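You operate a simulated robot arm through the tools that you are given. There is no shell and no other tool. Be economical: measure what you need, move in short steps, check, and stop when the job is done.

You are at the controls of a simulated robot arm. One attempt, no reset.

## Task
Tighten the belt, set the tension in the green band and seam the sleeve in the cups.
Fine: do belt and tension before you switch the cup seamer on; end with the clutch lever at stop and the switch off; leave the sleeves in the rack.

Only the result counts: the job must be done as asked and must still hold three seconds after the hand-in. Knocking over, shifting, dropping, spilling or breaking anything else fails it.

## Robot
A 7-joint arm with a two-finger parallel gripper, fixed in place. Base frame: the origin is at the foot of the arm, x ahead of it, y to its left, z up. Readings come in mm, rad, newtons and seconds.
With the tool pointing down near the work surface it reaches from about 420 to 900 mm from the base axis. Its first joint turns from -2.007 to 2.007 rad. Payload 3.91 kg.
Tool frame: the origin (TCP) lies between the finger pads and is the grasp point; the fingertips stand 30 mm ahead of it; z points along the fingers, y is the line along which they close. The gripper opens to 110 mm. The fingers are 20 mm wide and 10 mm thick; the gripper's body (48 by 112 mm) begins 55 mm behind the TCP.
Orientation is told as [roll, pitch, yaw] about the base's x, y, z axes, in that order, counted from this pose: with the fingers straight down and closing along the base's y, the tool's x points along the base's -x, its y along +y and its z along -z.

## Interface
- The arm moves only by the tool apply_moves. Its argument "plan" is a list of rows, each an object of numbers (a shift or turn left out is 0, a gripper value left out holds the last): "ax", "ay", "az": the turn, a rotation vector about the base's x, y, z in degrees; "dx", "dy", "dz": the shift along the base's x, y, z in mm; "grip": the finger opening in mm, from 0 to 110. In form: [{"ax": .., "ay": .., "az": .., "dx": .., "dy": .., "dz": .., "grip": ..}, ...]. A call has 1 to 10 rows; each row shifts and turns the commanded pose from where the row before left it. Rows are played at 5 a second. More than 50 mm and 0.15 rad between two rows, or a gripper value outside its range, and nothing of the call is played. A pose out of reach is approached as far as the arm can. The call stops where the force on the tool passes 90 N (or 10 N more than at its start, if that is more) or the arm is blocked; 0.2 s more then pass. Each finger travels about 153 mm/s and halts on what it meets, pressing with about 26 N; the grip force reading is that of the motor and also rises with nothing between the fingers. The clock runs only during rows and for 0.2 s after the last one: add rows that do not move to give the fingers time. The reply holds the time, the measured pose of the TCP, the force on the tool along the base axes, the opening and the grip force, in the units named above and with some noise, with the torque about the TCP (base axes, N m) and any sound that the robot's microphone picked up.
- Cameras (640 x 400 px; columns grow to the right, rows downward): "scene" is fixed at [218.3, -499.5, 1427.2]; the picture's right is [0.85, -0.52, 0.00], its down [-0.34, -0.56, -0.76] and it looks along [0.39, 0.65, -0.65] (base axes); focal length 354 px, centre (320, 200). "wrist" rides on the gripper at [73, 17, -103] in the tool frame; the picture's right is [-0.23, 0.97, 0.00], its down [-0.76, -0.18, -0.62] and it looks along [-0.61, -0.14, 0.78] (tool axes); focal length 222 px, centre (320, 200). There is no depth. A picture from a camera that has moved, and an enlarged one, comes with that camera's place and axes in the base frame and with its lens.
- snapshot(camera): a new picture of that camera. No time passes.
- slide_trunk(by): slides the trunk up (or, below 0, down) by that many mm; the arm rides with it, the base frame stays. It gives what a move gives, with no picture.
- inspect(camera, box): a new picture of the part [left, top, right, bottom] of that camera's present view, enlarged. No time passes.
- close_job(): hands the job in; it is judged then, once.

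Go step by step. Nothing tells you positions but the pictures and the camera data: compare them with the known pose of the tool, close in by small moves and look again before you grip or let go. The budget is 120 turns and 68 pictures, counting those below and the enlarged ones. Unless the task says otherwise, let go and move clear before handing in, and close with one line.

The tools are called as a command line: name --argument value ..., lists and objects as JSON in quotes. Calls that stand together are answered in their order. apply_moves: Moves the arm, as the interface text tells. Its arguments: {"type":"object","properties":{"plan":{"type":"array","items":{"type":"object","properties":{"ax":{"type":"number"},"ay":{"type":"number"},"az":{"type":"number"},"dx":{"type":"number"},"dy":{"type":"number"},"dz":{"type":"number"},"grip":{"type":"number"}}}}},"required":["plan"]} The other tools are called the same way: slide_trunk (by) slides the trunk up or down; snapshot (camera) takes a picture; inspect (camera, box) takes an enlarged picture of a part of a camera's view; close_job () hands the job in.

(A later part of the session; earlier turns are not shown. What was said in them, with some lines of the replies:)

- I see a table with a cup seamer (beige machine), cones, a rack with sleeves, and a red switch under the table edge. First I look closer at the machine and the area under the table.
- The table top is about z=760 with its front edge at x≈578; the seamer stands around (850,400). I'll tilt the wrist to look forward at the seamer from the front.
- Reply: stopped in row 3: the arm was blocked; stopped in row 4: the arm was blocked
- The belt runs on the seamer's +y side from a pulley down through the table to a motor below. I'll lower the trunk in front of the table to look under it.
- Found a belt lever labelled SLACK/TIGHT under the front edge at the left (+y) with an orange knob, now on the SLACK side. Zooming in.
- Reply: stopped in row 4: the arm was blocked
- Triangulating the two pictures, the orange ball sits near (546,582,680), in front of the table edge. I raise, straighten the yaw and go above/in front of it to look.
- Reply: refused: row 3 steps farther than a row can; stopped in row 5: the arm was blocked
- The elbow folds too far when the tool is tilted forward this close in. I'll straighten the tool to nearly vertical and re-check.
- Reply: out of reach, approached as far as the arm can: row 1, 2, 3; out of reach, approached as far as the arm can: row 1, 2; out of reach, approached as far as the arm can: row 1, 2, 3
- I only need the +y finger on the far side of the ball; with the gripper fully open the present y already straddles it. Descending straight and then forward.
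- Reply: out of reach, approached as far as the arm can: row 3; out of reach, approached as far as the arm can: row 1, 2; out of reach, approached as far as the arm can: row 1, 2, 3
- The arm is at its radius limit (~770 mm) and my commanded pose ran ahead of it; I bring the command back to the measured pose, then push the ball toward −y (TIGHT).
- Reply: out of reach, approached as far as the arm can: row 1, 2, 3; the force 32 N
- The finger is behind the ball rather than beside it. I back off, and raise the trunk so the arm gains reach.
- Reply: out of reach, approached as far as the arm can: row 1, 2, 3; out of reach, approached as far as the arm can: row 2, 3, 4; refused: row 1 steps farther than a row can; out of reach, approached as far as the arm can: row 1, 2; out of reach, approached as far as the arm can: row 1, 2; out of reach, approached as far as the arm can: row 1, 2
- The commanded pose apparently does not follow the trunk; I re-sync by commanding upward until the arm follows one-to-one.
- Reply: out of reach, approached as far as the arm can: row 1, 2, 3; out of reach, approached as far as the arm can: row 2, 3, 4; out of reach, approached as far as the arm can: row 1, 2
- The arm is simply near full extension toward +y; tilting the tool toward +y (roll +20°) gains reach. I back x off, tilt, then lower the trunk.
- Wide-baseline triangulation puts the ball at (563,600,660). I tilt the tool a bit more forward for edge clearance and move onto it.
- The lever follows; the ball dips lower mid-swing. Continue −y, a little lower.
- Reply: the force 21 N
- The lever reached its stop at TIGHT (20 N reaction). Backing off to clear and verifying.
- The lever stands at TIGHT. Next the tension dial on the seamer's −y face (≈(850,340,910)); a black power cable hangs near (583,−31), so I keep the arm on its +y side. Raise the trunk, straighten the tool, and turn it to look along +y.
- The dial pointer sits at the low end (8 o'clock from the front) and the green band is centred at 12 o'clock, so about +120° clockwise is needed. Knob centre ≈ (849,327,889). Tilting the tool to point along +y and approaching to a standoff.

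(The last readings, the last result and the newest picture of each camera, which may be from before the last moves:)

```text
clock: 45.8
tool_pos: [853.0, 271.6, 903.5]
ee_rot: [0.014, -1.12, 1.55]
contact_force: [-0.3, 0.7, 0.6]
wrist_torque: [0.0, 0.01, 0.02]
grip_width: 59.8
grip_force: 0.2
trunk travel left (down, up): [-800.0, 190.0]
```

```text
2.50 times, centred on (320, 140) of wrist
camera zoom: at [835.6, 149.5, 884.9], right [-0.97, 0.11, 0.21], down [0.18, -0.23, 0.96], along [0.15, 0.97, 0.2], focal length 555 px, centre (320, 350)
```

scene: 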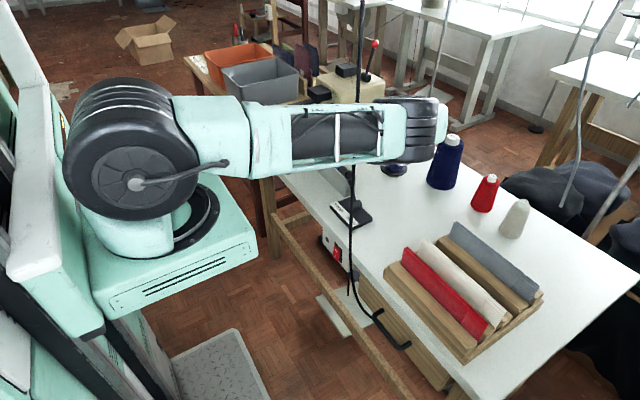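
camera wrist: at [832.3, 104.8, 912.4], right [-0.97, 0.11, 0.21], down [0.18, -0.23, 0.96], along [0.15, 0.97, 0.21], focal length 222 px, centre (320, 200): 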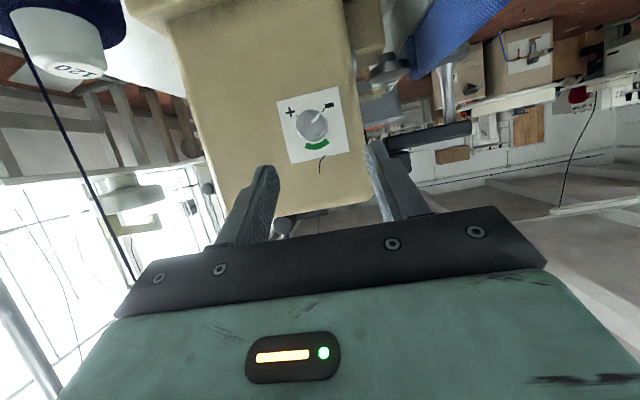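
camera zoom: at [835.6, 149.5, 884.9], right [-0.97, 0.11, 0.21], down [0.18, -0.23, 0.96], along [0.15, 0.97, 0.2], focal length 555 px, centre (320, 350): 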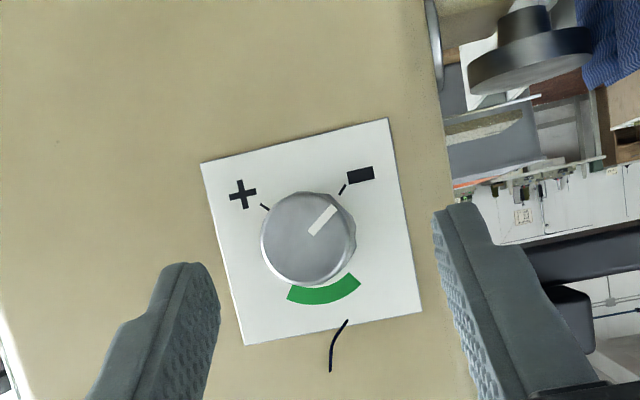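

apply_moves --plan '[{"dx": 5.5, "dy": 5, "dz": -4}, {"dy": 10}, {"dy": 8}]'

inspect --camera "wrist" --box '[220, 60, 420, 220]'

```text
clock: 46.6
tool_pos: [860.1, 297.0, 900.4]
ee_rot: [0.014, -1.121, 1.552]
contact_force: [0.6, -0.3, -0.3]
wrist_torque: [-0.04, -0.01, 0.03]
grip_width: 60.0
grip_force: 0.1
trunk travel left (down, up): [-800.0, 190.0]
```

```text
2.50 times, centred on (320, 140) of wrist
camera zoom: at [841.4, 173.1, 881.5], right [-0.97, 0.11, 0.21], down [0.18, -0.23, 0.96], along [0.15, 0.97, 0.21], focal length 555 px, centre (320, 350)
```

zoom: 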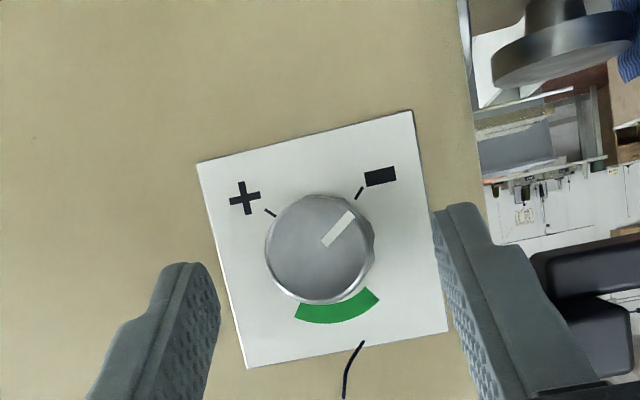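

apply_moves --plan '[{"dy": 4, "dz": -4}, {"grip": 20}, {"grip": 20}, {}]'

inspect --camera "wrist" --box '[220, 60, 420, 220]'

```text
clock: 47.6
tool_pos: [860.1, 301.3, 895.9]
ee_rot: [0.014, -1.122, 1.551]
contact_force: [3.7, 4.5, -1.4]
wrist_torque: [0.34, -0.02, -0.03]
grip_width: 28.9
grip_force: 45.0
trunk travel left (down, up): [-800.0, 190.0]
```

```text
2.50 times, centred on (320, 140) of wrist
camera zoom: at [841.3, 177.8, 877.4], right [-0.97, 0.11, 0.21], down [0.18, -0.23, 0.96], along [0.15, 0.97, 0.21], focal length 555 px, centre (320, 350)
```

zoom: 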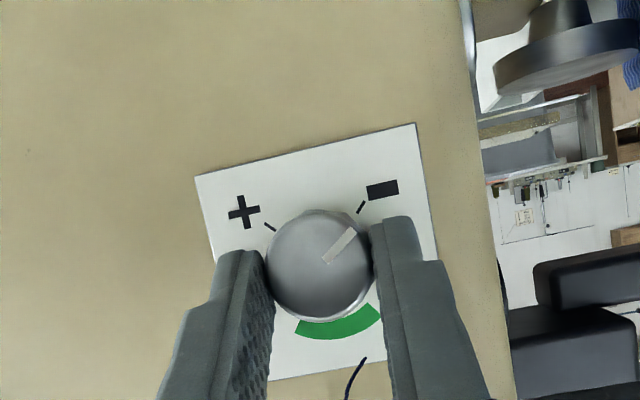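

apply_moves --plan '[{"ay": 8, "dx": 1.39, "dz": -0.1}, {"ay": 8, "dx": 1.37, "dz": -0.29}, {"ay": 8, "dx": 1.31, "dz": -0.47}, {"ay": 8, "dx": 1.23, "dz": -0.66}]'

inspect --camera "wrist" --box '[220, 60, 420, 220]'

```text
clock: 48.6
tool_pos: [820.3, 277.1, 902.4]
ee_rot: [0.968, -0.86, 0.732]
contact_force: [-0.6, 0.0, -0.1]
wrist_torque: [-0.02, 0.04, -0.01]
grip_width: 20.1
grip_force: 0.0
out of reach, approached as far as the arm can: row 1, 2, 3, 4
trunk travel left (down, up): [-800.0, 190.0]
```

```text
2.50 times, centred on (320, 140) of wrist
camera zoom: at [792.9, 152.8, 896.2], right [-0.71, 0.1, 0.7], down [0.66, -0.23, 0.71], along [0.23, 0.97, 0.09], focal length 555 px, centre (320, 350)
```

zoom: 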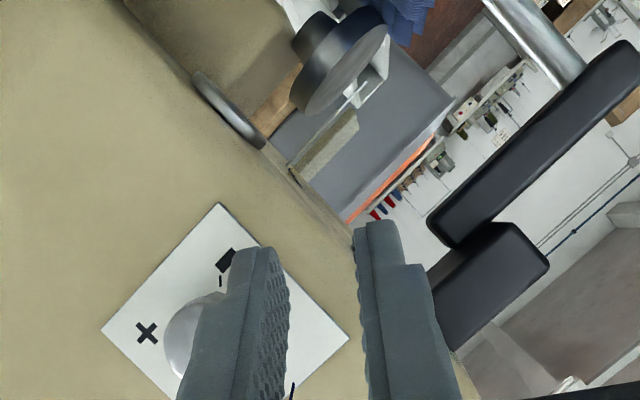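

Rotating that way pushed the wrist beyond reach and the fingers slid off harmlessly. I'll back off, pre-rotate the tool the other way (wrist toward the base) and turn from there.

apply_moves --plan '[{"dy": -25}, {"dy": -10, "ay": -8, "grip": 60}, {"ay": -8, "dx": 5}, {"ay": -8, "dx": 5}, {"ay": -8, "dx": 5}, {"ay": -8, "dx": 5}, {"ay": -8, "dx": 3}, {"ay": -8}]'

apply_moves --plan '[{"ay": -8}, {"ay": -8}, {"ay": -8}, {"ay": -8}, {"ay": -8}]'

snapshot --camera "wrist"

```text
clock: 50.4
tool_pos: [843.0, 240.5, 901.1]
ee_rot: [-0.793, -0.97, 2.263]
contact_force: [-0.1, 0.1, 0.3]
wrist_torque: [0.01, -0.01, -0.01]
grip_width: 60.1
grip_force: 0.0
trunk travel left (down, up): [-800.0, 190.0]
```

```text
clock: 51.8
tool_pos: [875.8, 227.2, 953.9]
ee_rot: [-1.377, -0.297, 2.646]
contact_force: [-0.7, -0.2, 0.2]
wrist_torque: [0.0, -0.02, -0.01]
grip_width: 60.1
grip_force: 0.1
trunk travel left (down, up): [-800.0, 190.0]
stopped in row 5: the arm was blocked; the commanded pose is now the measured one
```

```text
24 pictures are left
camera wrist: at [886.7, 102.6, 936.8], right [-0.53, 0.07, -0.85], down [-0.84, -0.2, 0.51], along [-0.14, 0.98, 0.17], focal length 222 px, centre (320, 200)
```

wrist: 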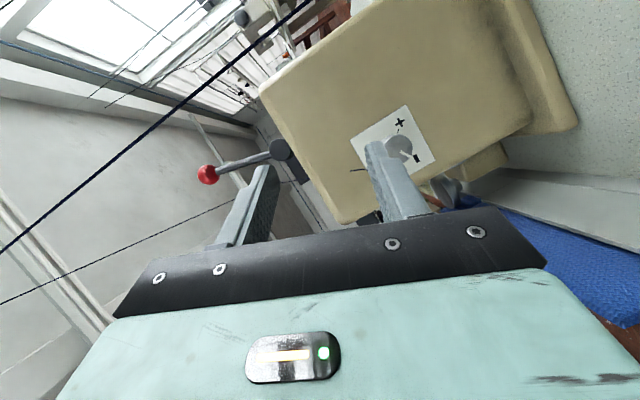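

apply_moves --plan '[{"ay": 8, "dx": -8, "dz": -20}, {"ay": 8, "dx": -8, "dz": -20}, {"ay": 4, "dx": -8, "dz": -20}, {"dy": 25}, {"dy": 20}]'

snapshot --camera "wrist"

```text
clock: 53.0
tool_pos: [851.2, 273.0, 888.7]
ee_rot: [-1.176, -0.608, 2.554]
contact_force: [-0.4, -0.4, -0.3]
wrist_torque: [-0.01, -0.04, 0.02]
grip_width: 60.0
grip_force: 0.0
trunk travel left (down, up): [-800.0, 190.0]
```

```text
23 pictures are left
camera wrist: at [854.1, 147.3, 869.0], right [-0.79, 0.07, -0.61], down [-0.61, -0.2, 0.77], along [-0.07, 0.98, 0.21], focal length 222 px, centre (320, 200)
```

wrist: 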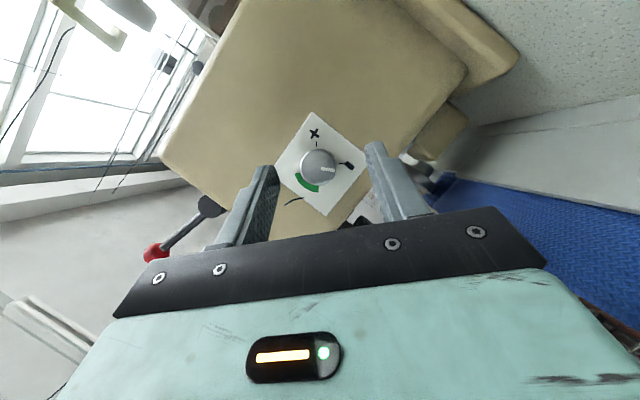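

apply_moves --plan '[{"dx": -2, "dz": 5, "dy": 8}, {"dy": 10}, {"dy": 10}, {"grip": 20}, {}, {}]'

inspect --camera "wrist" --box '[220, 60, 420, 220]'

```text
clock: 54.4
tool_pos: [849.7, 300.2, 895.5]
ee_rot: [-1.179, -0.607, 2.555]
contact_force: [10.6, 7.3, 11.7]
wrist_torque: [0.44, -0.26, -0.32]
grip_width: 28.3
grip_force: 44.9
trunk travel left (down, up): [-800.0, 190.0]
```

```text
2.50 times, centred on (320, 140) of wrist
camera zoom: at [852.7, 175.8, 875.6], right [-0.79, 0.08, -0.61], down [-0.61, -0.2, 0.77], along [-0.07, 0.98, 0.21], focal length 555 px, centre (320, 350)
```

zoom: 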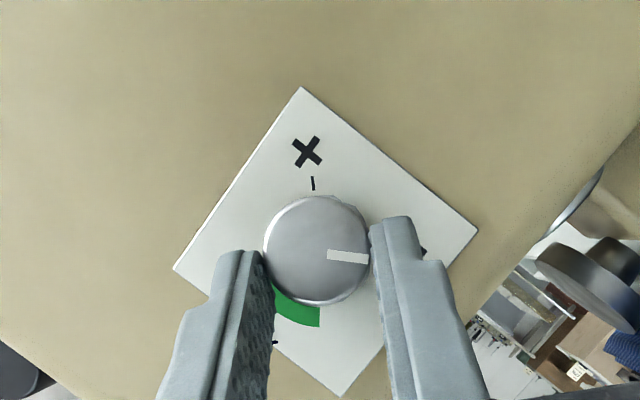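

apply_moves --plan '[{"ay": 8, "dx": 1.17, "dz": 1.22}, {"ay": 8, "dx": 1.33, "dz": 1.03}, {"ay": 8, "dx": 1.47, "dz": 0.85}, {"ay": 8, "dx": 1.56, "dz": 0.63}, {"ay": 8, "dx": 1.64, "dz": 0.41}, {"ay": 6, "dx": 1.3, "dz": 0.17}]'

inspect --camera "wrist" --box '[220, 60, 420, 220]'

```text
clock: 55.8
tool_pos: [859.5, 300.8, 901.2]
ee_rot: [-0.135, -1.097, 1.711]
contact_force: [33.8, 16.5, 19.3]
wrist_torque: [1.13, -0.54, -0.95]
grip_width: 28.2
grip_force: 45.2
trunk travel left (down, up): [-800.0, 190.0]
```

```text
2.50 times, centred on (320, 140) of wrist
camera zoom: at [845.6, 175.7, 883.6], right [-0.99, 0.08, 0.14], down [0.12, -0.21, 0.97], along [0.11, 0.97, 0.2], focal length 555 px, centre (320, 350)
```

zoom: 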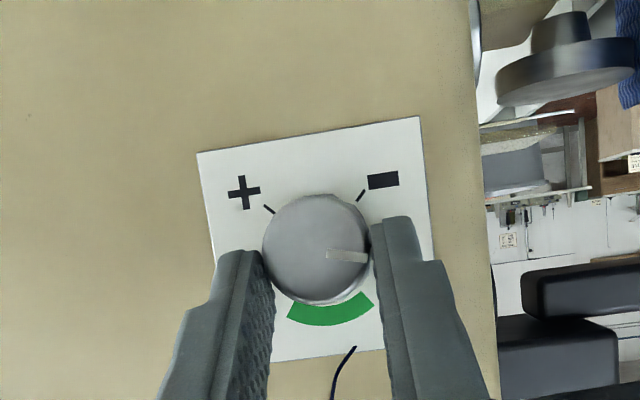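

The knob turned with the gripper by ~46°. Opening around it, rotating back and taking another stroke.

apply_moves --plan '[{"grip": 60}, {"dx": 1}, {"ay": -6, "dx": -1.3, "dz": -0.17}, {"ay": -8, "dx": -1.64, "dz": -0.41}, {"ay": -8, "dx": -1.56, "dz": -0.63}, {"ay": -8, "dx": -1.47, "dz": -0.85}, {"ay": -8, "dx": -1.33, "dz": -1.03}, {"ay": -8, "dx": -1.17, "dz": -1.22}, {"ay": -4, "dx": -0.4, "dz": -0.6}]'

apply_moves --plan '[{"grip": 20}, {}, {}]'

```text
clock: 57.8
tool_pos: [848.3, 299.0, 892.6]
ee_rot: [-1.222, -0.549, 2.581]
contact_force: [-0.4, -0.1, -0.1]
wrist_torque: [0.01, 0.0, -0.01]
grip_width: 60.2
grip_force: 0.1
trunk travel left (down, up): [-800.0, 190.0]
```

```text
clock: 58.6
tool_pos: [848.5, 299.6, 893.6]
ee_rot: [-1.223, -0.549, 2.58]
contact_force: [6.7, 4.5, 6.9]
wrist_torque: [0.29, -0.2, -0.39]
grip_width: 28.3
grip_force: 44.4
trunk travel left (down, up): [-800.0, 190.0]
```

apply_moves --plan '[{"ay": 4, "dx": 0.6, "dz": 0.6}, {"ay": 8, "dx": 1.4, "dz": 1.22}, {"ay": 8, "dx": 1.5, "dz": 1.03}, {"ay": 8, "dx": 1.6, "dz": 0.85}, {"ay": 8, "dx": 1.7, "dz": 0.63}, {"ay": 8, "dx": 1.7, "dz": 0.41}, {"ay": 8, "dx": 1.7, "dz": 0.17}]'

inspect --camera "wrist" --box '[220, 60, 420, 220]'

```text
clock: 60.2
tool_pos: [860.5, 299.9, 899.5]
ee_rot: [-0.053, -1.101, 1.64]
contact_force: [23.2, 10.0, 18.5]
wrist_torque: [0.23, -0.37, -0.97]
grip_width: 28.0
grip_force: 45.0
trunk travel left (down, up): [-800.0, 190.0]
```

```text
2.50 times, centred on (320, 140) of wrist
camera zoom: at [845.9, 175.3, 883.5], right [-0.98, 0.08, 0.18], down [0.16, -0.21, 0.97], along [0.11, 0.97, 0.19], focal length 555 px, centre (320, 350)
```

zoom: 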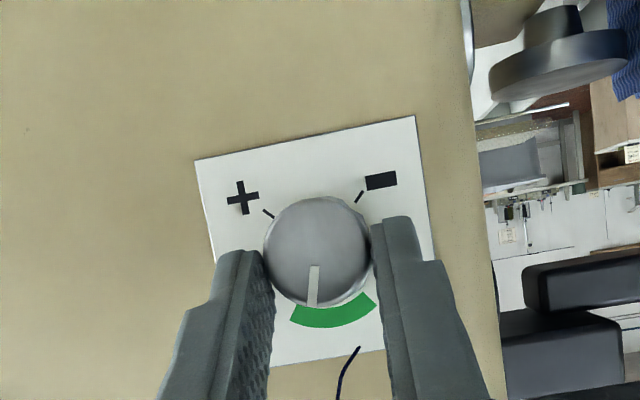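

The pointer is in the green, about 15° past its centre; I turn back slightly, release and check.

apply_moves --plan '[{"ay": -8, "dx": -1, "dz": -0.5}, {"ay": -6, "dx": -0.5, "dz": -0.5}, {}, {"grip": 60}, {"grip": 60}, {"dy": -15}, {"dy": -20}]'

inspect --camera "wrist" --box '[220, 60, 420, 220]'

```text
clock: 61.8
tool_pos: [855.8, 266.6, 895.9]
ee_rot: [-0.534, -1.028, 2.072]
contact_force: [-0.4, -0.7, -0.1]
wrist_torque: [-0.01, 0.02, -0.02]
grip_width: 60.2
grip_force: 0.0
trunk travel left (down, up): [-800.0, 190.0]
```

```text
2.50 times, centred on (320, 140) of wrist
camera zoom: at [848.3, 141.4, 878.1], right [-1.0, 0.07, -0.06], down [-0.07, -0.2, 0.98], along [0.06, 0.98, 0.21], focal length 555 px, centre (320, 350)
```

zoom: 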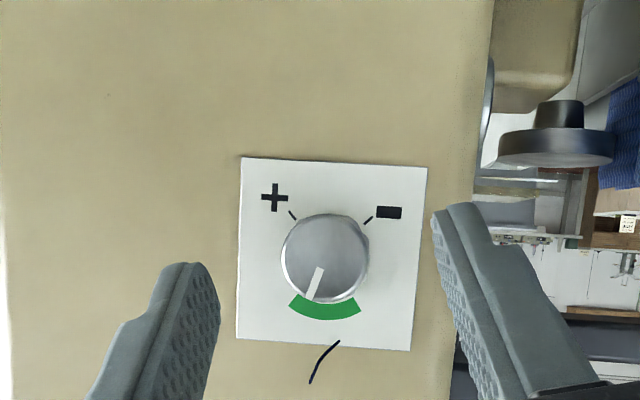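

Pointer is inside the green band with good margin. Retreating from the machine, up, and un-tilting the tool; then the switch (≈(602,50,664), "I" on the lower half) comes next.

apply_moves --plan '[{"dy": -40}, {"ay": 6, "dz": 30}, {"ay": 6, "dz": 40}, {"ax": -8, "dz": 40}, {"ax": -8, "dz": 30, "dx": -20}, {"ax": -8, "dz": 20, "dx": -25}, {"ax": -8, "dx": -30}, {"ax": -8, "dx": -30}, {"ax": -8, "dx": -30}, {"ax": -8, "dx": -30}]'

apply_moves --plan '[{"az": -8, "dx": -28, "ax": 0}, {"az": -8, "dx": -28}, {"az": -8, "dx": -28}, {"az": -8, "dx": -28}, {"az": -8}, {"az": -8}, {"az": -8}, {"az": -8}, {"az": -8}, {"az": -8}]'

```text
clock: 64.0
tool_pos: [692.7, 226.2, 1057.0]
ee_rot: [-0.007, -0.119, 1.634]
contact_force: [0.7, -0.5, -0.3]
wrist_torque: [0.02, 0.0, -0.03]
grip_width: 59.6
grip_force: 0.1
trunk travel left (down, up): [-800.0, 190.0]
```

```text
clock: 66.2
tool_pos: [581.0, 225.2, 1056.2]
ee_rot: [-0.007, -0.12, 0.237]
contact_force: [0.7, 0.3, 1.0]
wrist_torque: [0.02, 0.03, -0.03]
grip_width: 60.0
grip_force: 0.1
trunk travel left (down, up): [-800.0, 190.0]
```

apply_moves --plan '[{"az": -7, "dx": -25, "dy": -25}, {"az": -6.6, "dx": -25, "dy": -25}, {"dx": -25, "dy": -30}, {"dx": -20, "dy": -30, "grip": 0}, {"dy": -30}, {"dy": -30}, {"dz": -45}, {"dz": -45}, {"dz": -45}, {"dz": -45}]'

apply_moves --plan '[{"ay": -8}, {"ay": -8, "dz": -20}, {"ay": -8, "dz": -20}, {"ay": -8, "dz": -20}, {"dz": -40}]'

```text
clock: 68.4
tool_pos: [484.1, 56.0, 876.4]
ee_rot: [-0.007, -0.124, 0.001]
contact_force: [-0.4, 1.0, -0.2]
wrist_torque: [0.0, 0.01, 0.0]
grip_width: 0.0
grip_force: 26.1
trunk travel left (down, up): [-800.0, 190.0]
```

```text
clock: 69.6
tool_pos: [484.8, 56.7, 775.2]
ee_rot: [-0.008, -0.682, 0.001]
contact_force: [0.1, 0.1, 1.1]
wrist_torque: [0.01, 0.0, 0.01]
grip_width: 0.0
grip_force: 26.1
trunk travel left (down, up): [-800.0, 190.0]
```

Reach is fine here with a 39° forward tilt. Lowering toward the switch and looking.

apply_moves --plan '[{"dz": -35}, {"dz": -30, "dx": 15}]'

snapshot --camera "wrist"

```text
clock: 70.2
tool_pos: [500.0, 55.4, 712.2]
ee_rot: [-0.009, -0.68, 0.004]
contact_force: [-0.6, -0.5, -0.9]
wrist_torque: [0.01, 0.01, 0.02]
grip_width: 0.0
grip_force: 26.2
trunk travel left (down, up): [-800.0, 190.0]
```

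```text
18 pictures are left
camera wrist: at [377.3, 73.5, 747.8], right [0.18, 0.97, 0.14], down [0.2, -0.17, 0.96], along [0.96, -0.15, -0.23], focal length 222 px, centre (320, 200)
```

wrist: 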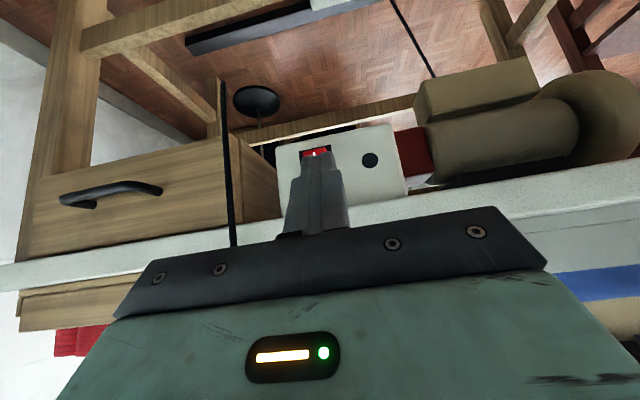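

apply_moves --plan '[{"dy": -15, "dx": 10}, {"dz": -30, "dx": 20}, {"dz": -20, "dx": 20}]'

inspect --camera "wrist" --box '[200, 60, 440, 240]'

```text
clock: 71.0
tool_pos: [549.9, 40.5, 661.9]
ee_rot: [-0.009, -0.679, 0.004]
contact_force: [-0.9, -0.1, -1.3]
wrist_torque: [-0.01, -0.02, -0.02]
grip_width: 0.0
grip_force: 26.8
trunk travel left (down, up): [-800.0, 190.0]
```

```text
2.22 times, centred on (320, 150) of wrist
camera zoom: at [427.4, 59.5, 698.3], right [0.18, 0.97, 0.14], down [0.2, -0.17, 0.96], along [0.96, -0.14, -0.23], focal length 494 px, centre (320, 311)
```

zoom: 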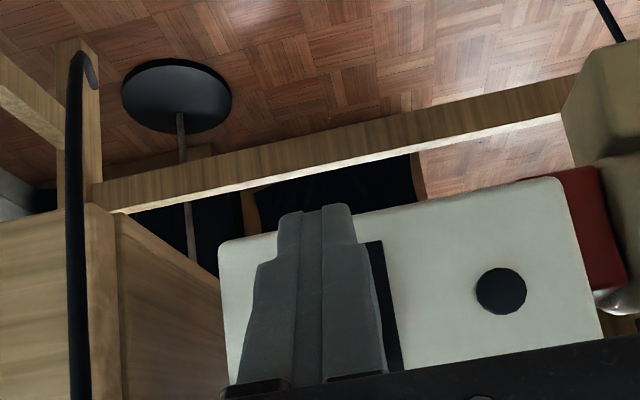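

apply_moves --plan '[{"dx": 8, "dz": -3}, {"dx": 6}, {"dx": 4}]'

apply_moves --plan '[{"dx": 4}, {}]'

```text
clock: 71.8
tool_pos: [568.6, 40.3, 659.4]
ee_rot: [-0.01, -0.68, -0.001]
contact_force: [0.3, 0.1, 0.6]
wrist_torque: [0.02, -0.01, -0.02]
grip_width: 0.0
grip_force: 26.3
trunk travel left (down, up): [-800.0, 190.0]
```

```text
clock: 72.4
tool_pos: [571.6, 40.8, 659.2]
ee_rot: [-0.01, -0.681, 0.002]
contact_force: [0.3, -0.3, -0.1]
wrist_torque: [-0.03, 0.02, -0.02]
grip_width: 0.0
grip_force: 26.4
trunk travel left (down, up): [-800.0, 190.0]
```

apply_moves --plan '[{"dx": 4}, {}]'

apply_moves --plan '[{"dx": 4}, {}]'

```text
clock: 73.0
tool_pos: [576.1, 40.3, 658.9]
ee_rot: [-0.008, -0.681, 0.004]
contact_force: [0.4, -0.3, -0.7]
wrist_torque: [-0.01, -0.02, -0.02]
grip_width: 0.0
grip_force: 25.8
trunk travel left (down, up): [-800.0, 190.0]
```

```text
clock: 73.6
tool_pos: [577.3, 40.7, 659.3]
ee_rot: [-0.009, -0.676, 0.004]
contact_force: [-10.8, -0.3, 3.4]
wrist_torque: [0.06, 0.11, 0.01]
grip_width: 0.0
grip_force: 26.0
trunk travel left (down, up): [-800.0, 190.0]
```

apply_moves --plan '[{"dx": 3}, {}]'

apply_moves --plan '[{"dx": 3}, {}]'

```text
clock: 74.2
tool_pos: [578.5, 39.5, 658.2]
ee_rot: [-0.008, -0.672, 0.005]
contact_force: [-35.8, -0.2, 9.1]
wrist_torque: [0.17, 0.39, 0.05]
grip_width: 0.0
grip_force: 26.3
trunk travel left (down, up): [-800.0, 190.0]
```

```text
clock: 74.8
tool_pos: [579.5, 40.9, 658.4]
ee_rot: [-0.011, -0.667, 0.008]
contact_force: [-54.5, 3.0, 15.1]
wrist_torque: [-0.09, 0.53, 0.08]
grip_width: 0.0
grip_force: 25.4
trunk travel left (down, up): [-800.0, 190.0]
```

Stiff resistance without a sound; backing off and sideways to see the switch.

apply_moves --plan '[{"dx": -15}, {"dx": -25, "dy": 20}, {"dx": -10, "dy": 30}]'

inspect --camera "wrist" --box '[160, 80, 320, 220]'

```text
clock: 75.6
tool_pos: [537.5, 91.4, 659.5]
ee_rot: [-0.007, -0.683, -0.001]
contact_force: [0.7, -0.1, -0.1]
wrist_torque: [-0.03, -0.02, 0.0]
grip_width: 0.0
grip_force: 26.4
trunk travel left (down, up): [-800.0, 190.0]
```

```text
2.86 times, centred on (240, 150) of wrist
camera zoom: at [415.0, 109.0, 695.9], right [0.18, 0.97, 0.14], down [0.2, -0.17, 0.97], along [0.96, -0.15, -0.22], focal length 635 px, centre (549, 343)
```

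zoom: 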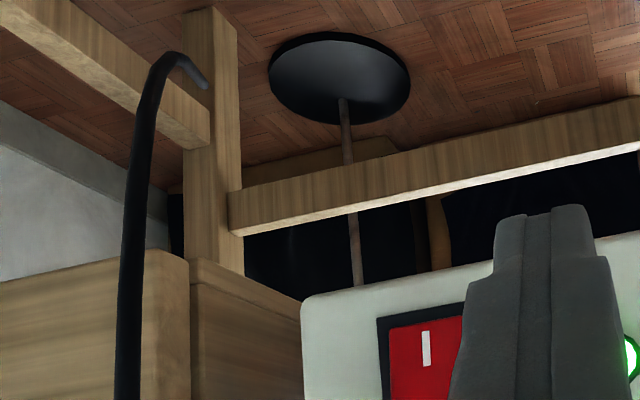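

The lamp on the switch box is now lit green: the seamer is on. Next the clutch lever (knob ≈ (676,133,864), STOP side +y, SEW side −y): back out and rise above it.

apply_moves --plan '[{"dx": -40}, {"dz": 45}, {"dz": 45}, {"ay": 8, "dz": 40}, {"ay": 8, "dz": 40}, {"ay": 8, "dz": 40}, {"ay": 8, "dz": 40}, {"ay": 7, "dz": 40}, {"dz": 45}, {"dz": 10, "grip": 60}]'

apply_moves --plan '[{"dx": 30, "dy": 12, "ax": -8}, {"dx": 30, "dy": 12, "ax": -7}, {"dx": 30}, {"dx": 30}, {"dx": 30}]'

snapshot --camera "wrist"

```text
clock: 77.8
tool_pos: [495.3, 89.8, 1003.9]
ee_rot: [-0.005, 0.004, 0.001]
contact_force: [0.1, 0.2, 0.0]
wrist_torque: [-0.01, -0.01, 0.01]
grip_width: 60.0
grip_force: 0.1
trunk travel left (down, up): [-800.0, 190.0]
```

```text
clock: 79.0
tool_pos: [645.1, 115.1, 1005.0]
ee_rot: [-0.268, 0.001, 0.002]
contact_force: [0.0, 0.7, 0.3]
wrist_torque: [0.02, -0.03, 0.0]
grip_width: 59.9
grip_force: 0.1
trunk travel left (down, up): [-800.0, 190.0]
```

```text
15 pictures are left
camera wrist: at [572.6, 158.9, 1101.3], right [0.23, 0.94, -0.26], down [0.76, 0.0, 0.65], along [0.61, -0.34, -0.72], focal length 222 px, centre (320, 200)
```

wrist: 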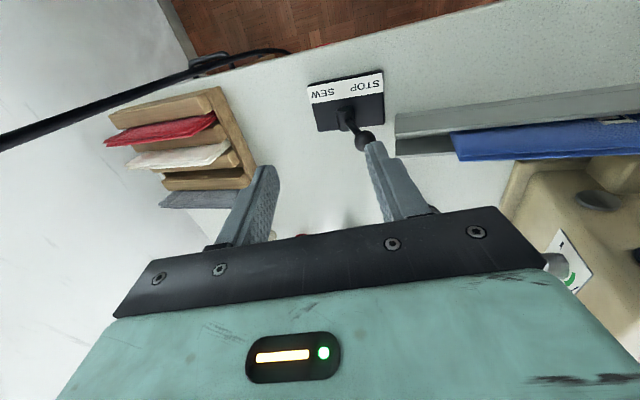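

apply_moves --plan '[{"dx": 20, "dz": -25, "grip": 46}, {"dx": 23, "dz": -35}, {"dy": 8, "dz": -30}]'

inspect --camera "wrist" --box '[220, 60, 420, 220]'

```text
clock: 79.8
tool_pos: [688.3, 122.8, 914.5]
ee_rot: [-0.27, 0.001, 0.002]
contact_force: [0.2, -0.3, 0.3]
wrist_torque: [0.03, -0.01, -0.01]
grip_width: 46.0
grip_force: 0.0
trunk travel left (down, up): [-800.0, 190.0]
```

```text
2.50 times, centred on (320, 140) of wrist
camera zoom: at [615.2, 166.6, 1010.8], right [0.23, 0.94, -0.26], down [0.76, 0.0, 0.65], along [0.61, -0.34, -0.72], focal length 555 px, centre (320, 350)
```

zoom: 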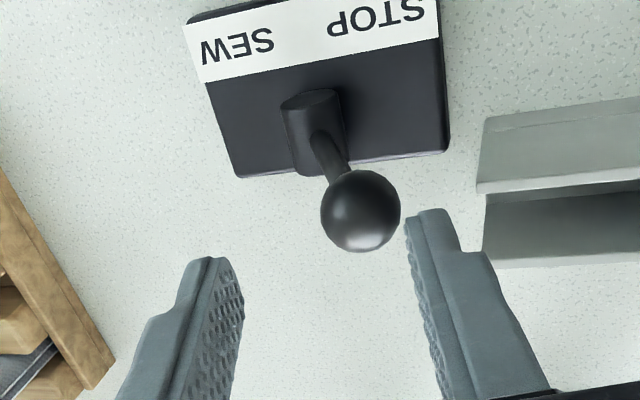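

apply_moves --plan '[{"dz": -25}, {"dz": -22, "dx": 1}, {}]'

inspect --camera "wrist" --box '[220, 60, 420, 220]'

```text
clock: 80.6
tool_pos: [688.5, 124.5, 866.2]
ee_rot: [-0.267, 0.001, 0.002]
contact_force: [0.3, 0.1, -0.8]
wrist_torque: [0.02, 0.0, 0.01]
grip_width: 46.0
grip_force: 0.1
trunk travel left (down, up): [-800.0, 190.0]
```

```text
2.50 times, centred on (320, 140) of wrist
camera zoom: at [616.3, 167.0, 963.8], right [0.23, 0.94, -0.26], down [0.76, -0.01, 0.65], along [0.61, -0.34, -0.72], focal length 555 px, centre (320, 350)
```

zoom: 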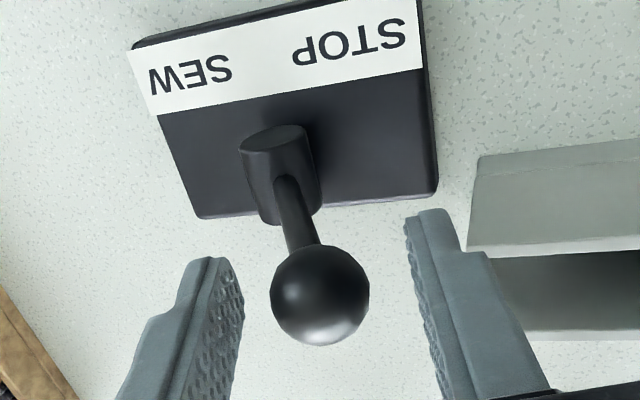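

apply_moves --plan '[{"dy": -14}, {"dy": -14, "dz": 3}, {"dy": -14, "dz": 3}, {"dy": -12}]'

apply_moves --plan '[{"dy": -10, "dz": -2}, {"dy": -10, "dz": -2}, {}]'

```text
clock: 81.6
tool_pos: [689.4, 68.3, 872.4]
ee_rot: [-0.27, 0.002, 0.001]
contact_force: [-0.2, 0.3, 0.4]
wrist_torque: [-0.02, 0.0, 0.0]
grip_width: 46.2
grip_force: 0.0
trunk travel left (down, up): [-800.0, 190.0]
```

```text
clock: 82.4
tool_pos: [688.9, 48.8, 868.3]
ee_rot: [-0.27, 0.003, 0.002]
contact_force: [-0.3, -0.1, -0.2]
wrist_torque: [0.03, 0.01, -0.02]
grip_width: 46.0
grip_force: 0.0
trunk travel left (down, up): [-800.0, 190.0]
```

inspect --camera "wrist" --box '[220, 60, 420, 220]'

```text
2.50 times, centred on (320, 140) of wrist
camera zoom: at [616.2, 92.5, 965.9], right [0.22, 0.94, -0.26], down [0.76, 0.0, 0.65], along [0.61, -0.34, -0.72], focal length 555 px, centre (320, 350)
```

zoom: 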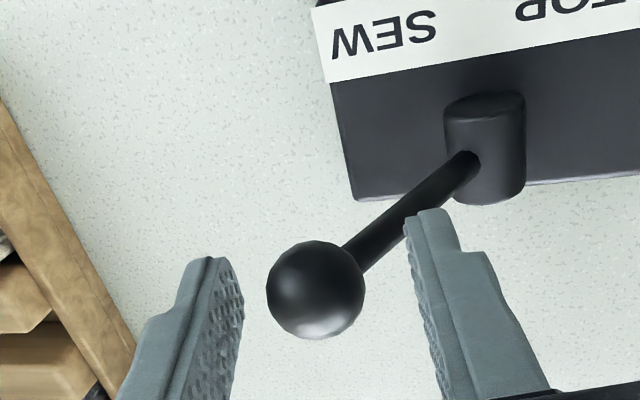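

apply_moves --plan '[{"dy": -8, "dz": -2}, {"dy": -4}, {}]'

snapshot --camera "scene"

```text
clock: 83.2
tool_pos: [689.3, 38.9, 866.9]
ee_rot: [-0.266, -0.002, 0.003]
contact_force: [2.5, 13.6, 7.1]
wrist_torque: [0.63, -0.03, 0.07]
grip_width: 51.8
grip_force: 5.8
trunk travel left (down, up): [-800.0, 190.0]
```

```text
11 pictures are left
```

scene: 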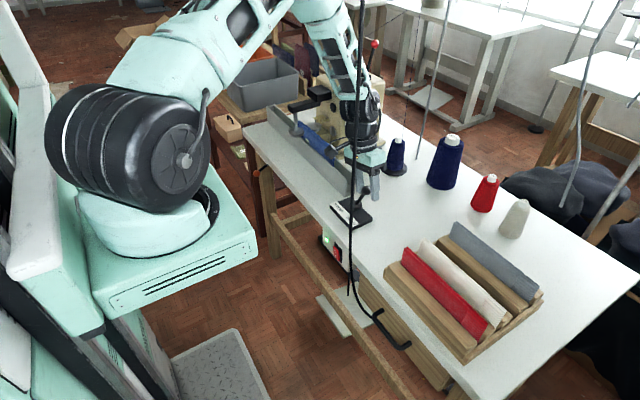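

apply_moves --plan '[{"dy": 8}, {}, {}, {}, {}, {}, {}, {}, {}, {}]'

inspect --camera "scene" --box '[250, 70, 370, 200]'

```text
clock: 85.4
tool_pos: [689.2, 45.2, 865.9]
ee_rot: [-0.268, 0.002, 0.001]
contact_force: [-0.3, -0.2, 0.2]
wrist_torque: [0.02, 0.01, -0.02]
grip_width: 46.2
grip_force: 0.1
trunk travel left (down, up): [-800.0, 190.0]
```

```text
3.08 times, centred on (310, 135) of scene
camera zoom: at [218.3, -499.5, 1427.2], right [0.85, -0.52, 0.0], down [-0.34, -0.56, -0.76], along [0.39, 0.65, -0.65], focal length 1089 px, centre (351, 400)
```

zoom: 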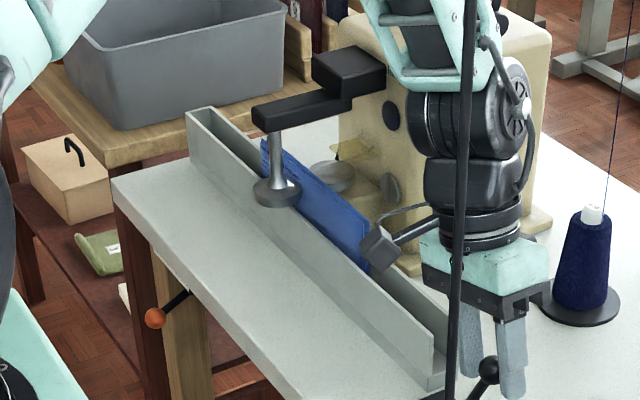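

The sleeve is feeding through the cups (moving toward +y). Waiting for the seam to run through.

apply_moves --plan '[{}, {}, {}, {}, {}, {}, {}, {}, {}, {}]'

apply_moves --plan '[{}, {}, {}, {}, {}, {}, {}, {}, {}, {}]'

inspect --camera "scene" --box '[250, 70, 370, 200]'

```text
clock: 87.6
tool_pos: [689.6, 44.2, 867.6]
ee_rot: [-0.268, 0.001, 0.004]
contact_force: [0.2, -0.6, -0.9]
wrist_torque: [0.02, -0.01, 0.0]
grip_width: 46.0
grip_force: 0.0
trunk travel left (down, up): [-800.0, 190.0]
```

```text
clock: 89.8
tool_pos: [689.3, 44.3, 867.7]
ee_rot: [-0.27, 0.002, 0.002]
contact_force: [-0.4, 0.1, 0.2]
wrist_torque: [0.0, 0.02, 0.01]
grip_width: 45.8
grip_force: 0.0
trunk travel left (down, up): [-800.0, 190.0]
```

```text
3.08 times, centred on (310, 135) of scene
camera zoom: at [218.3, -499.5, 1427.2], right [0.85, -0.52, 0.0], down [-0.34, -0.56, -0.76], along [0.39, 0.65, -0.65], focal length 1089 px, centre (351, 400)
```

zoom: 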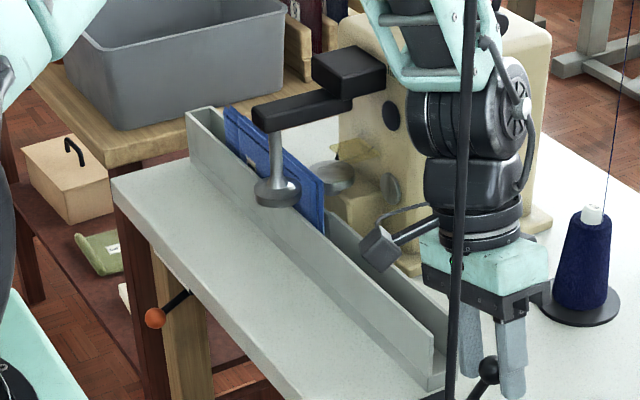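

apply_moves --plan '[{}, {}, {}, {}, {}, {}, {}, {}, {}, {}]'

apply_moves --plan '[{}, {}, {}, {}, {}, {}, {}, {}]'

inspect --camera "scene" --box '[250, 70, 370, 200]'

```text
clock: 92.0
tool_pos: [689.7, 44.7, 867.3]
ee_rot: [-0.268, 0.0, 0.004]
contact_force: [-0.1, -0.2, -0.2]
wrist_torque: [0.03, 0.01, -0.01]
grip_width: 45.9
grip_force: 0.0
trunk travel left (down, up): [-800.0, 190.0]
```

```text
clock: 93.8
tool_pos: [689.0, 44.4, 866.1]
ee_rot: [-0.271, 0.003, 0.003]
contact_force: [0.9, 0.0, 0.4]
wrist_torque: [0.0, 0.01, 0.0]
grip_width: 45.7
grip_force: 0.0
trunk travel left (down, up): [-800.0, 190.0]
```

```text
3.08 times, centred on (310, 135) of scene
camera zoom: at [218.3, -499.5, 1427.2], right [0.85, -0.52, 0.0], down [-0.34, -0.56, -0.76], along [0.39, 0.65, -0.65], focal length 1089 px, centre (351, 400)
```

zoom: 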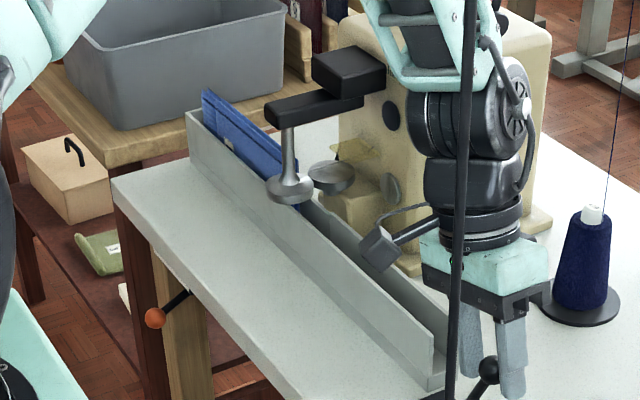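

apply_moves --plan '[{}, {}, {}, {}, {}, {}, {}, {}, {}, {}]'

inspect --camera "scene" --box '[250, 70, 370, 200]'

```text
clock: 96.0
tool_pos: [690.6, 44.7, 867.1]
ee_rot: [-0.27, 0.002, 0.001]
contact_force: [-0.6, 0.4, 0.2]
wrist_torque: [0.0, 0.03, -0.02]
grip_width: 46.0
grip_force: 0.1
trunk travel left (down, up): [-800.0, 190.0]
```

```text
3.08 times, centred on (310, 135) of scene
camera zoom: at [218.3, -499.5, 1427.2], right [0.85, -0.52, 0.0], down [-0.34, -0.56, -0.76], along [0.39, 0.65, -0.65], focal length 1089 px, centre (351, 400)
```

zoom: 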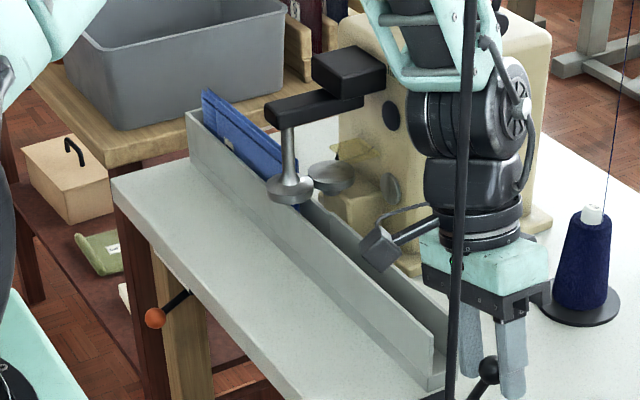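

The sleeve has run out and stopped: the seam is done. Pushing the clutch lever back to STOP.

apply_moves --plan '[{"dy": 14}, {"dy": 14, "dz": 3}, {"dy": 14, "dz": 3}, {"dy": 14}, {"dy": 12, "dz": -3}, {"dy": 12, "dz": -3}]'

apply_moves --plan '[{"dy": 5}, {"dy": 4}, {}]'

```text
clock: 97.4
tool_pos: [688.9, 125.1, 866.9]
ee_rot: [-0.269, 0.001, 0.002]
contact_force: [-0.1, -0.9, -0.4]
wrist_torque: [0.03, -0.01, 0.02]
grip_width: 46.1
grip_force: 0.1
trunk travel left (down, up): [-800.0, 190.0]
```

```text
clock: 98.2
tool_pos: [690.9, 132.8, 867.4]
ee_rot: [-0.268, 0.001, 0.001]
contact_force: [0.9, -1.9, 0.6]
wrist_torque: [-0.03, -0.04, 0.01]
grip_width: 46.7
grip_force: 0.8
trunk travel left (down, up): [-800.0, 190.0]
```

apply_moves --plan '[{"dy": -9}, {"dz": 45}, {"dz": 45}, {"dz": 45, "ax": 8}, {"ax": 7, "dx": -40}, {"dx": -45}, {"dx": -45, "grip": 0}, {"dx": -45, "dy": -20}, {"dx": -25, "dy": -30}, {"dy": -25}]'

inspect --camera "scene" --box '[310, 170, 390, 270]'

```text
clock: 100.4
tool_pos: [488.6, 50.4, 1001.8]
ee_rot: [-0.007, -0.001, 0.003]
contact_force: [-0.8, 0.0, 0.3]
wrist_torque: [0.02, -0.03, -0.01]
grip_width: 0.1
grip_force: 25.8
trunk travel left (down, up): [-800.0, 190.0]
```

```text
4.00 times, centred on (350, 220) of scene
camera zoom: at [218.3, -499.5, 1427.2], right [0.85, -0.52, 0.0], down [-0.34, -0.56, -0.76], along [0.39, 0.65, -0.65], focal length 1415 px, centre (200, 120)
```

zoom: 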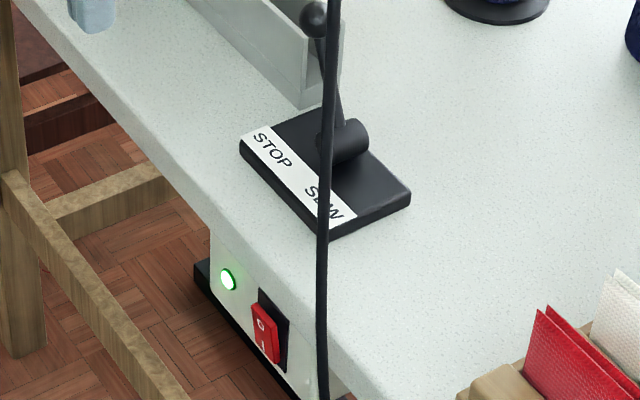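

Clutch is at STOP, lamp still on. Descending in front of the table to press the upper "O" half.

apply_moves --plan '[{"dx": -5, "dy": -10, "dz": -45}, {"dz": -45}, {"dz": -45}, {"dz": -40, "ay": -8}, {"dz": -35, "ay": -8}, {"dz": -35, "ay": -8}, {"dz": -35, "ay": -8}, {"dz": -33, "ay": -7}, {"dx": 30}, {"dx": 30}]'

```text
clock: 102.6
tool_pos: [544.0, 39.7, 687.9]
ee_rot: [-0.008, -0.682, 0.003]
contact_force: [0.7, -0.1, 0.6]
wrist_torque: [-0.02, 0.02, 0.03]
grip_width: 0.0
grip_force: 26.0
trunk travel left (down, up): [-800.0, 190.0]
```

apply_moves --plan '[{"dx": 10}, {"dx": 8}, {"dx": 5}, {"dx": 3}, {}]'

apply_moves --plan '[{"dx": 4}, {}]'

```text
clock: 103.8
tool_pos: [570.7, 38.4, 689.0]
ee_rot: [-0.008, -0.683, 0.002]
contact_force: [-0.6, 0.0, 0.8]
wrist_torque: [-0.01, -0.02, 0.02]
grip_width: 0.0
grip_force: 26.3
trunk travel left (down, up): [-800.0, 190.0]
```

```text
clock: 104.4
tool_pos: [573.9, 39.9, 688.4]
ee_rot: [-0.009, -0.679, 0.005]
contact_force: [-0.8, -0.8, -0.2]
wrist_torque: [-0.01, 0.02, -0.04]
grip_width: 0.0
grip_force: 26.4
trunk travel left (down, up): [-800.0, 190.0]
```

apply_moves --plan '[{"dx": 4}, {}]'

apply_moves --plan '[{"dx": 3}, {}]'

```text
clock: 105.0
tool_pos: [578.2, 39.0, 689.0]
ee_rot: [-0.009, -0.679, 0.005]
contact_force: [-5.9, 0.3, 2.3]
wrist_torque: [0.01, 0.06, -0.01]
grip_width: 0.0
grip_force: 26.2
trunk travel left (down, up): [-800.0, 190.0]
```

```text
clock: 105.6
tool_pos: [578.9, 39.3, 689.5]
ee_rot: [-0.008, -0.675, 0.003]
contact_force: [-31.1, 0.5, 13.1]
wrist_torque: [0.18, 0.14, 0.0]
grip_width: 0.2
grip_force: 26.3
trunk travel left (down, up): [-800.0, 190.0]
```

apply_moves --plan '[{"dx": 3}, {}]'

apply_moves --plan '[{"dx": -20}, {"dx": -35}, {"dx": -35}, {"dz": 40}, {"dz": 40}, {"dz": 40}]'

inspect --camera "scene" --box '[240, 60, 440, 260]'

```text
clock: 106.2
tool_pos: [577.7, 38.3, 687.8]
ee_rot: [-0.01, -0.671, 0.004]
contact_force: [-52.8, 3.3, 22.8]
wrist_torque: [0.39, 0.34, 0.04]
grip_width: 0.0
grip_force: 25.9
trunk travel left (down, up): [-800.0, 190.0]
```

```text
clock: 107.6
tool_pos: [494.4, 39.7, 809.3]
ee_rot: [-0.009, -0.681, 0.003]
contact_force: [-0.2, 0.9, 0.4]
wrist_torque: [0.01, -0.03, 0.02]
grip_width: 0.0
grip_force: 26.2
trunk travel left (down, up): [-800.0, 190.0]
```

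```text
2.00 times, centred on (340, 160) of scene
camera zoom: at [218.3, -499.5, 1427.2], right [0.85, -0.52, 0.0], down [-0.34, -0.56, -0.76], along [0.39, 0.65, -0.65], focal length 708 px, centre (280, 280)
```

zoom: 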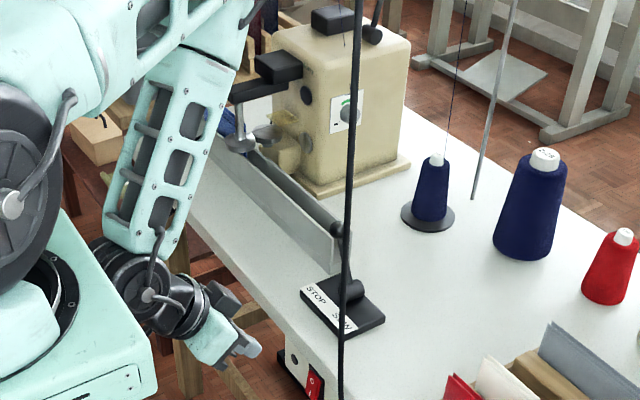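

inspect --camera "scene" --box '[320, 95, 370, 130]'

inspect --camera "scene" --box '[360, 210, 420, 270]'

```text
11.43 times, centred on (345, 112) of scene
camera zoom: at [218.3, -499.5, 1427.2], right [0.85, -0.52, 0.0], down [-0.34, -0.56, -0.76], along [0.39, 0.65, -0.65], focal length 4044 px, centre (34, 1200)
```

zoom: 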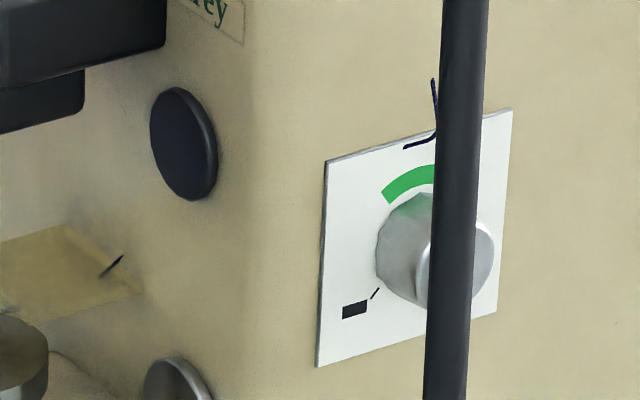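

```text
6.67 times, centred on (390, 240) of scene
camera zoom: at [218.3, -499.5, 1427.2], right [0.85, -0.52, 0.0], down [-0.34, -0.56, -0.76], along [0.39, 0.65, -0.65], focal length 2359 px, centre (-147, -67)
```

zoom: 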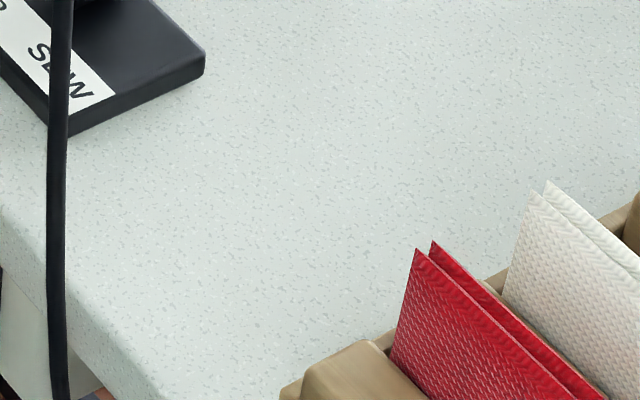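

The belt is tight, the dial was left in the green, the sleeve has run through and stopped, the clutch is at STOP and the lamp is off. The arm is clear, so I'm handing in.

close_job

```text
The job is handed in.
```

I've handed the job in. The belt lever is at TIGHT and the tension pointer is in the green band. The sleeve ran through the cups until it stopped. The clutch lever is back at STOP, the switch is off with its lamp out, and the sleeves are still in the rack.
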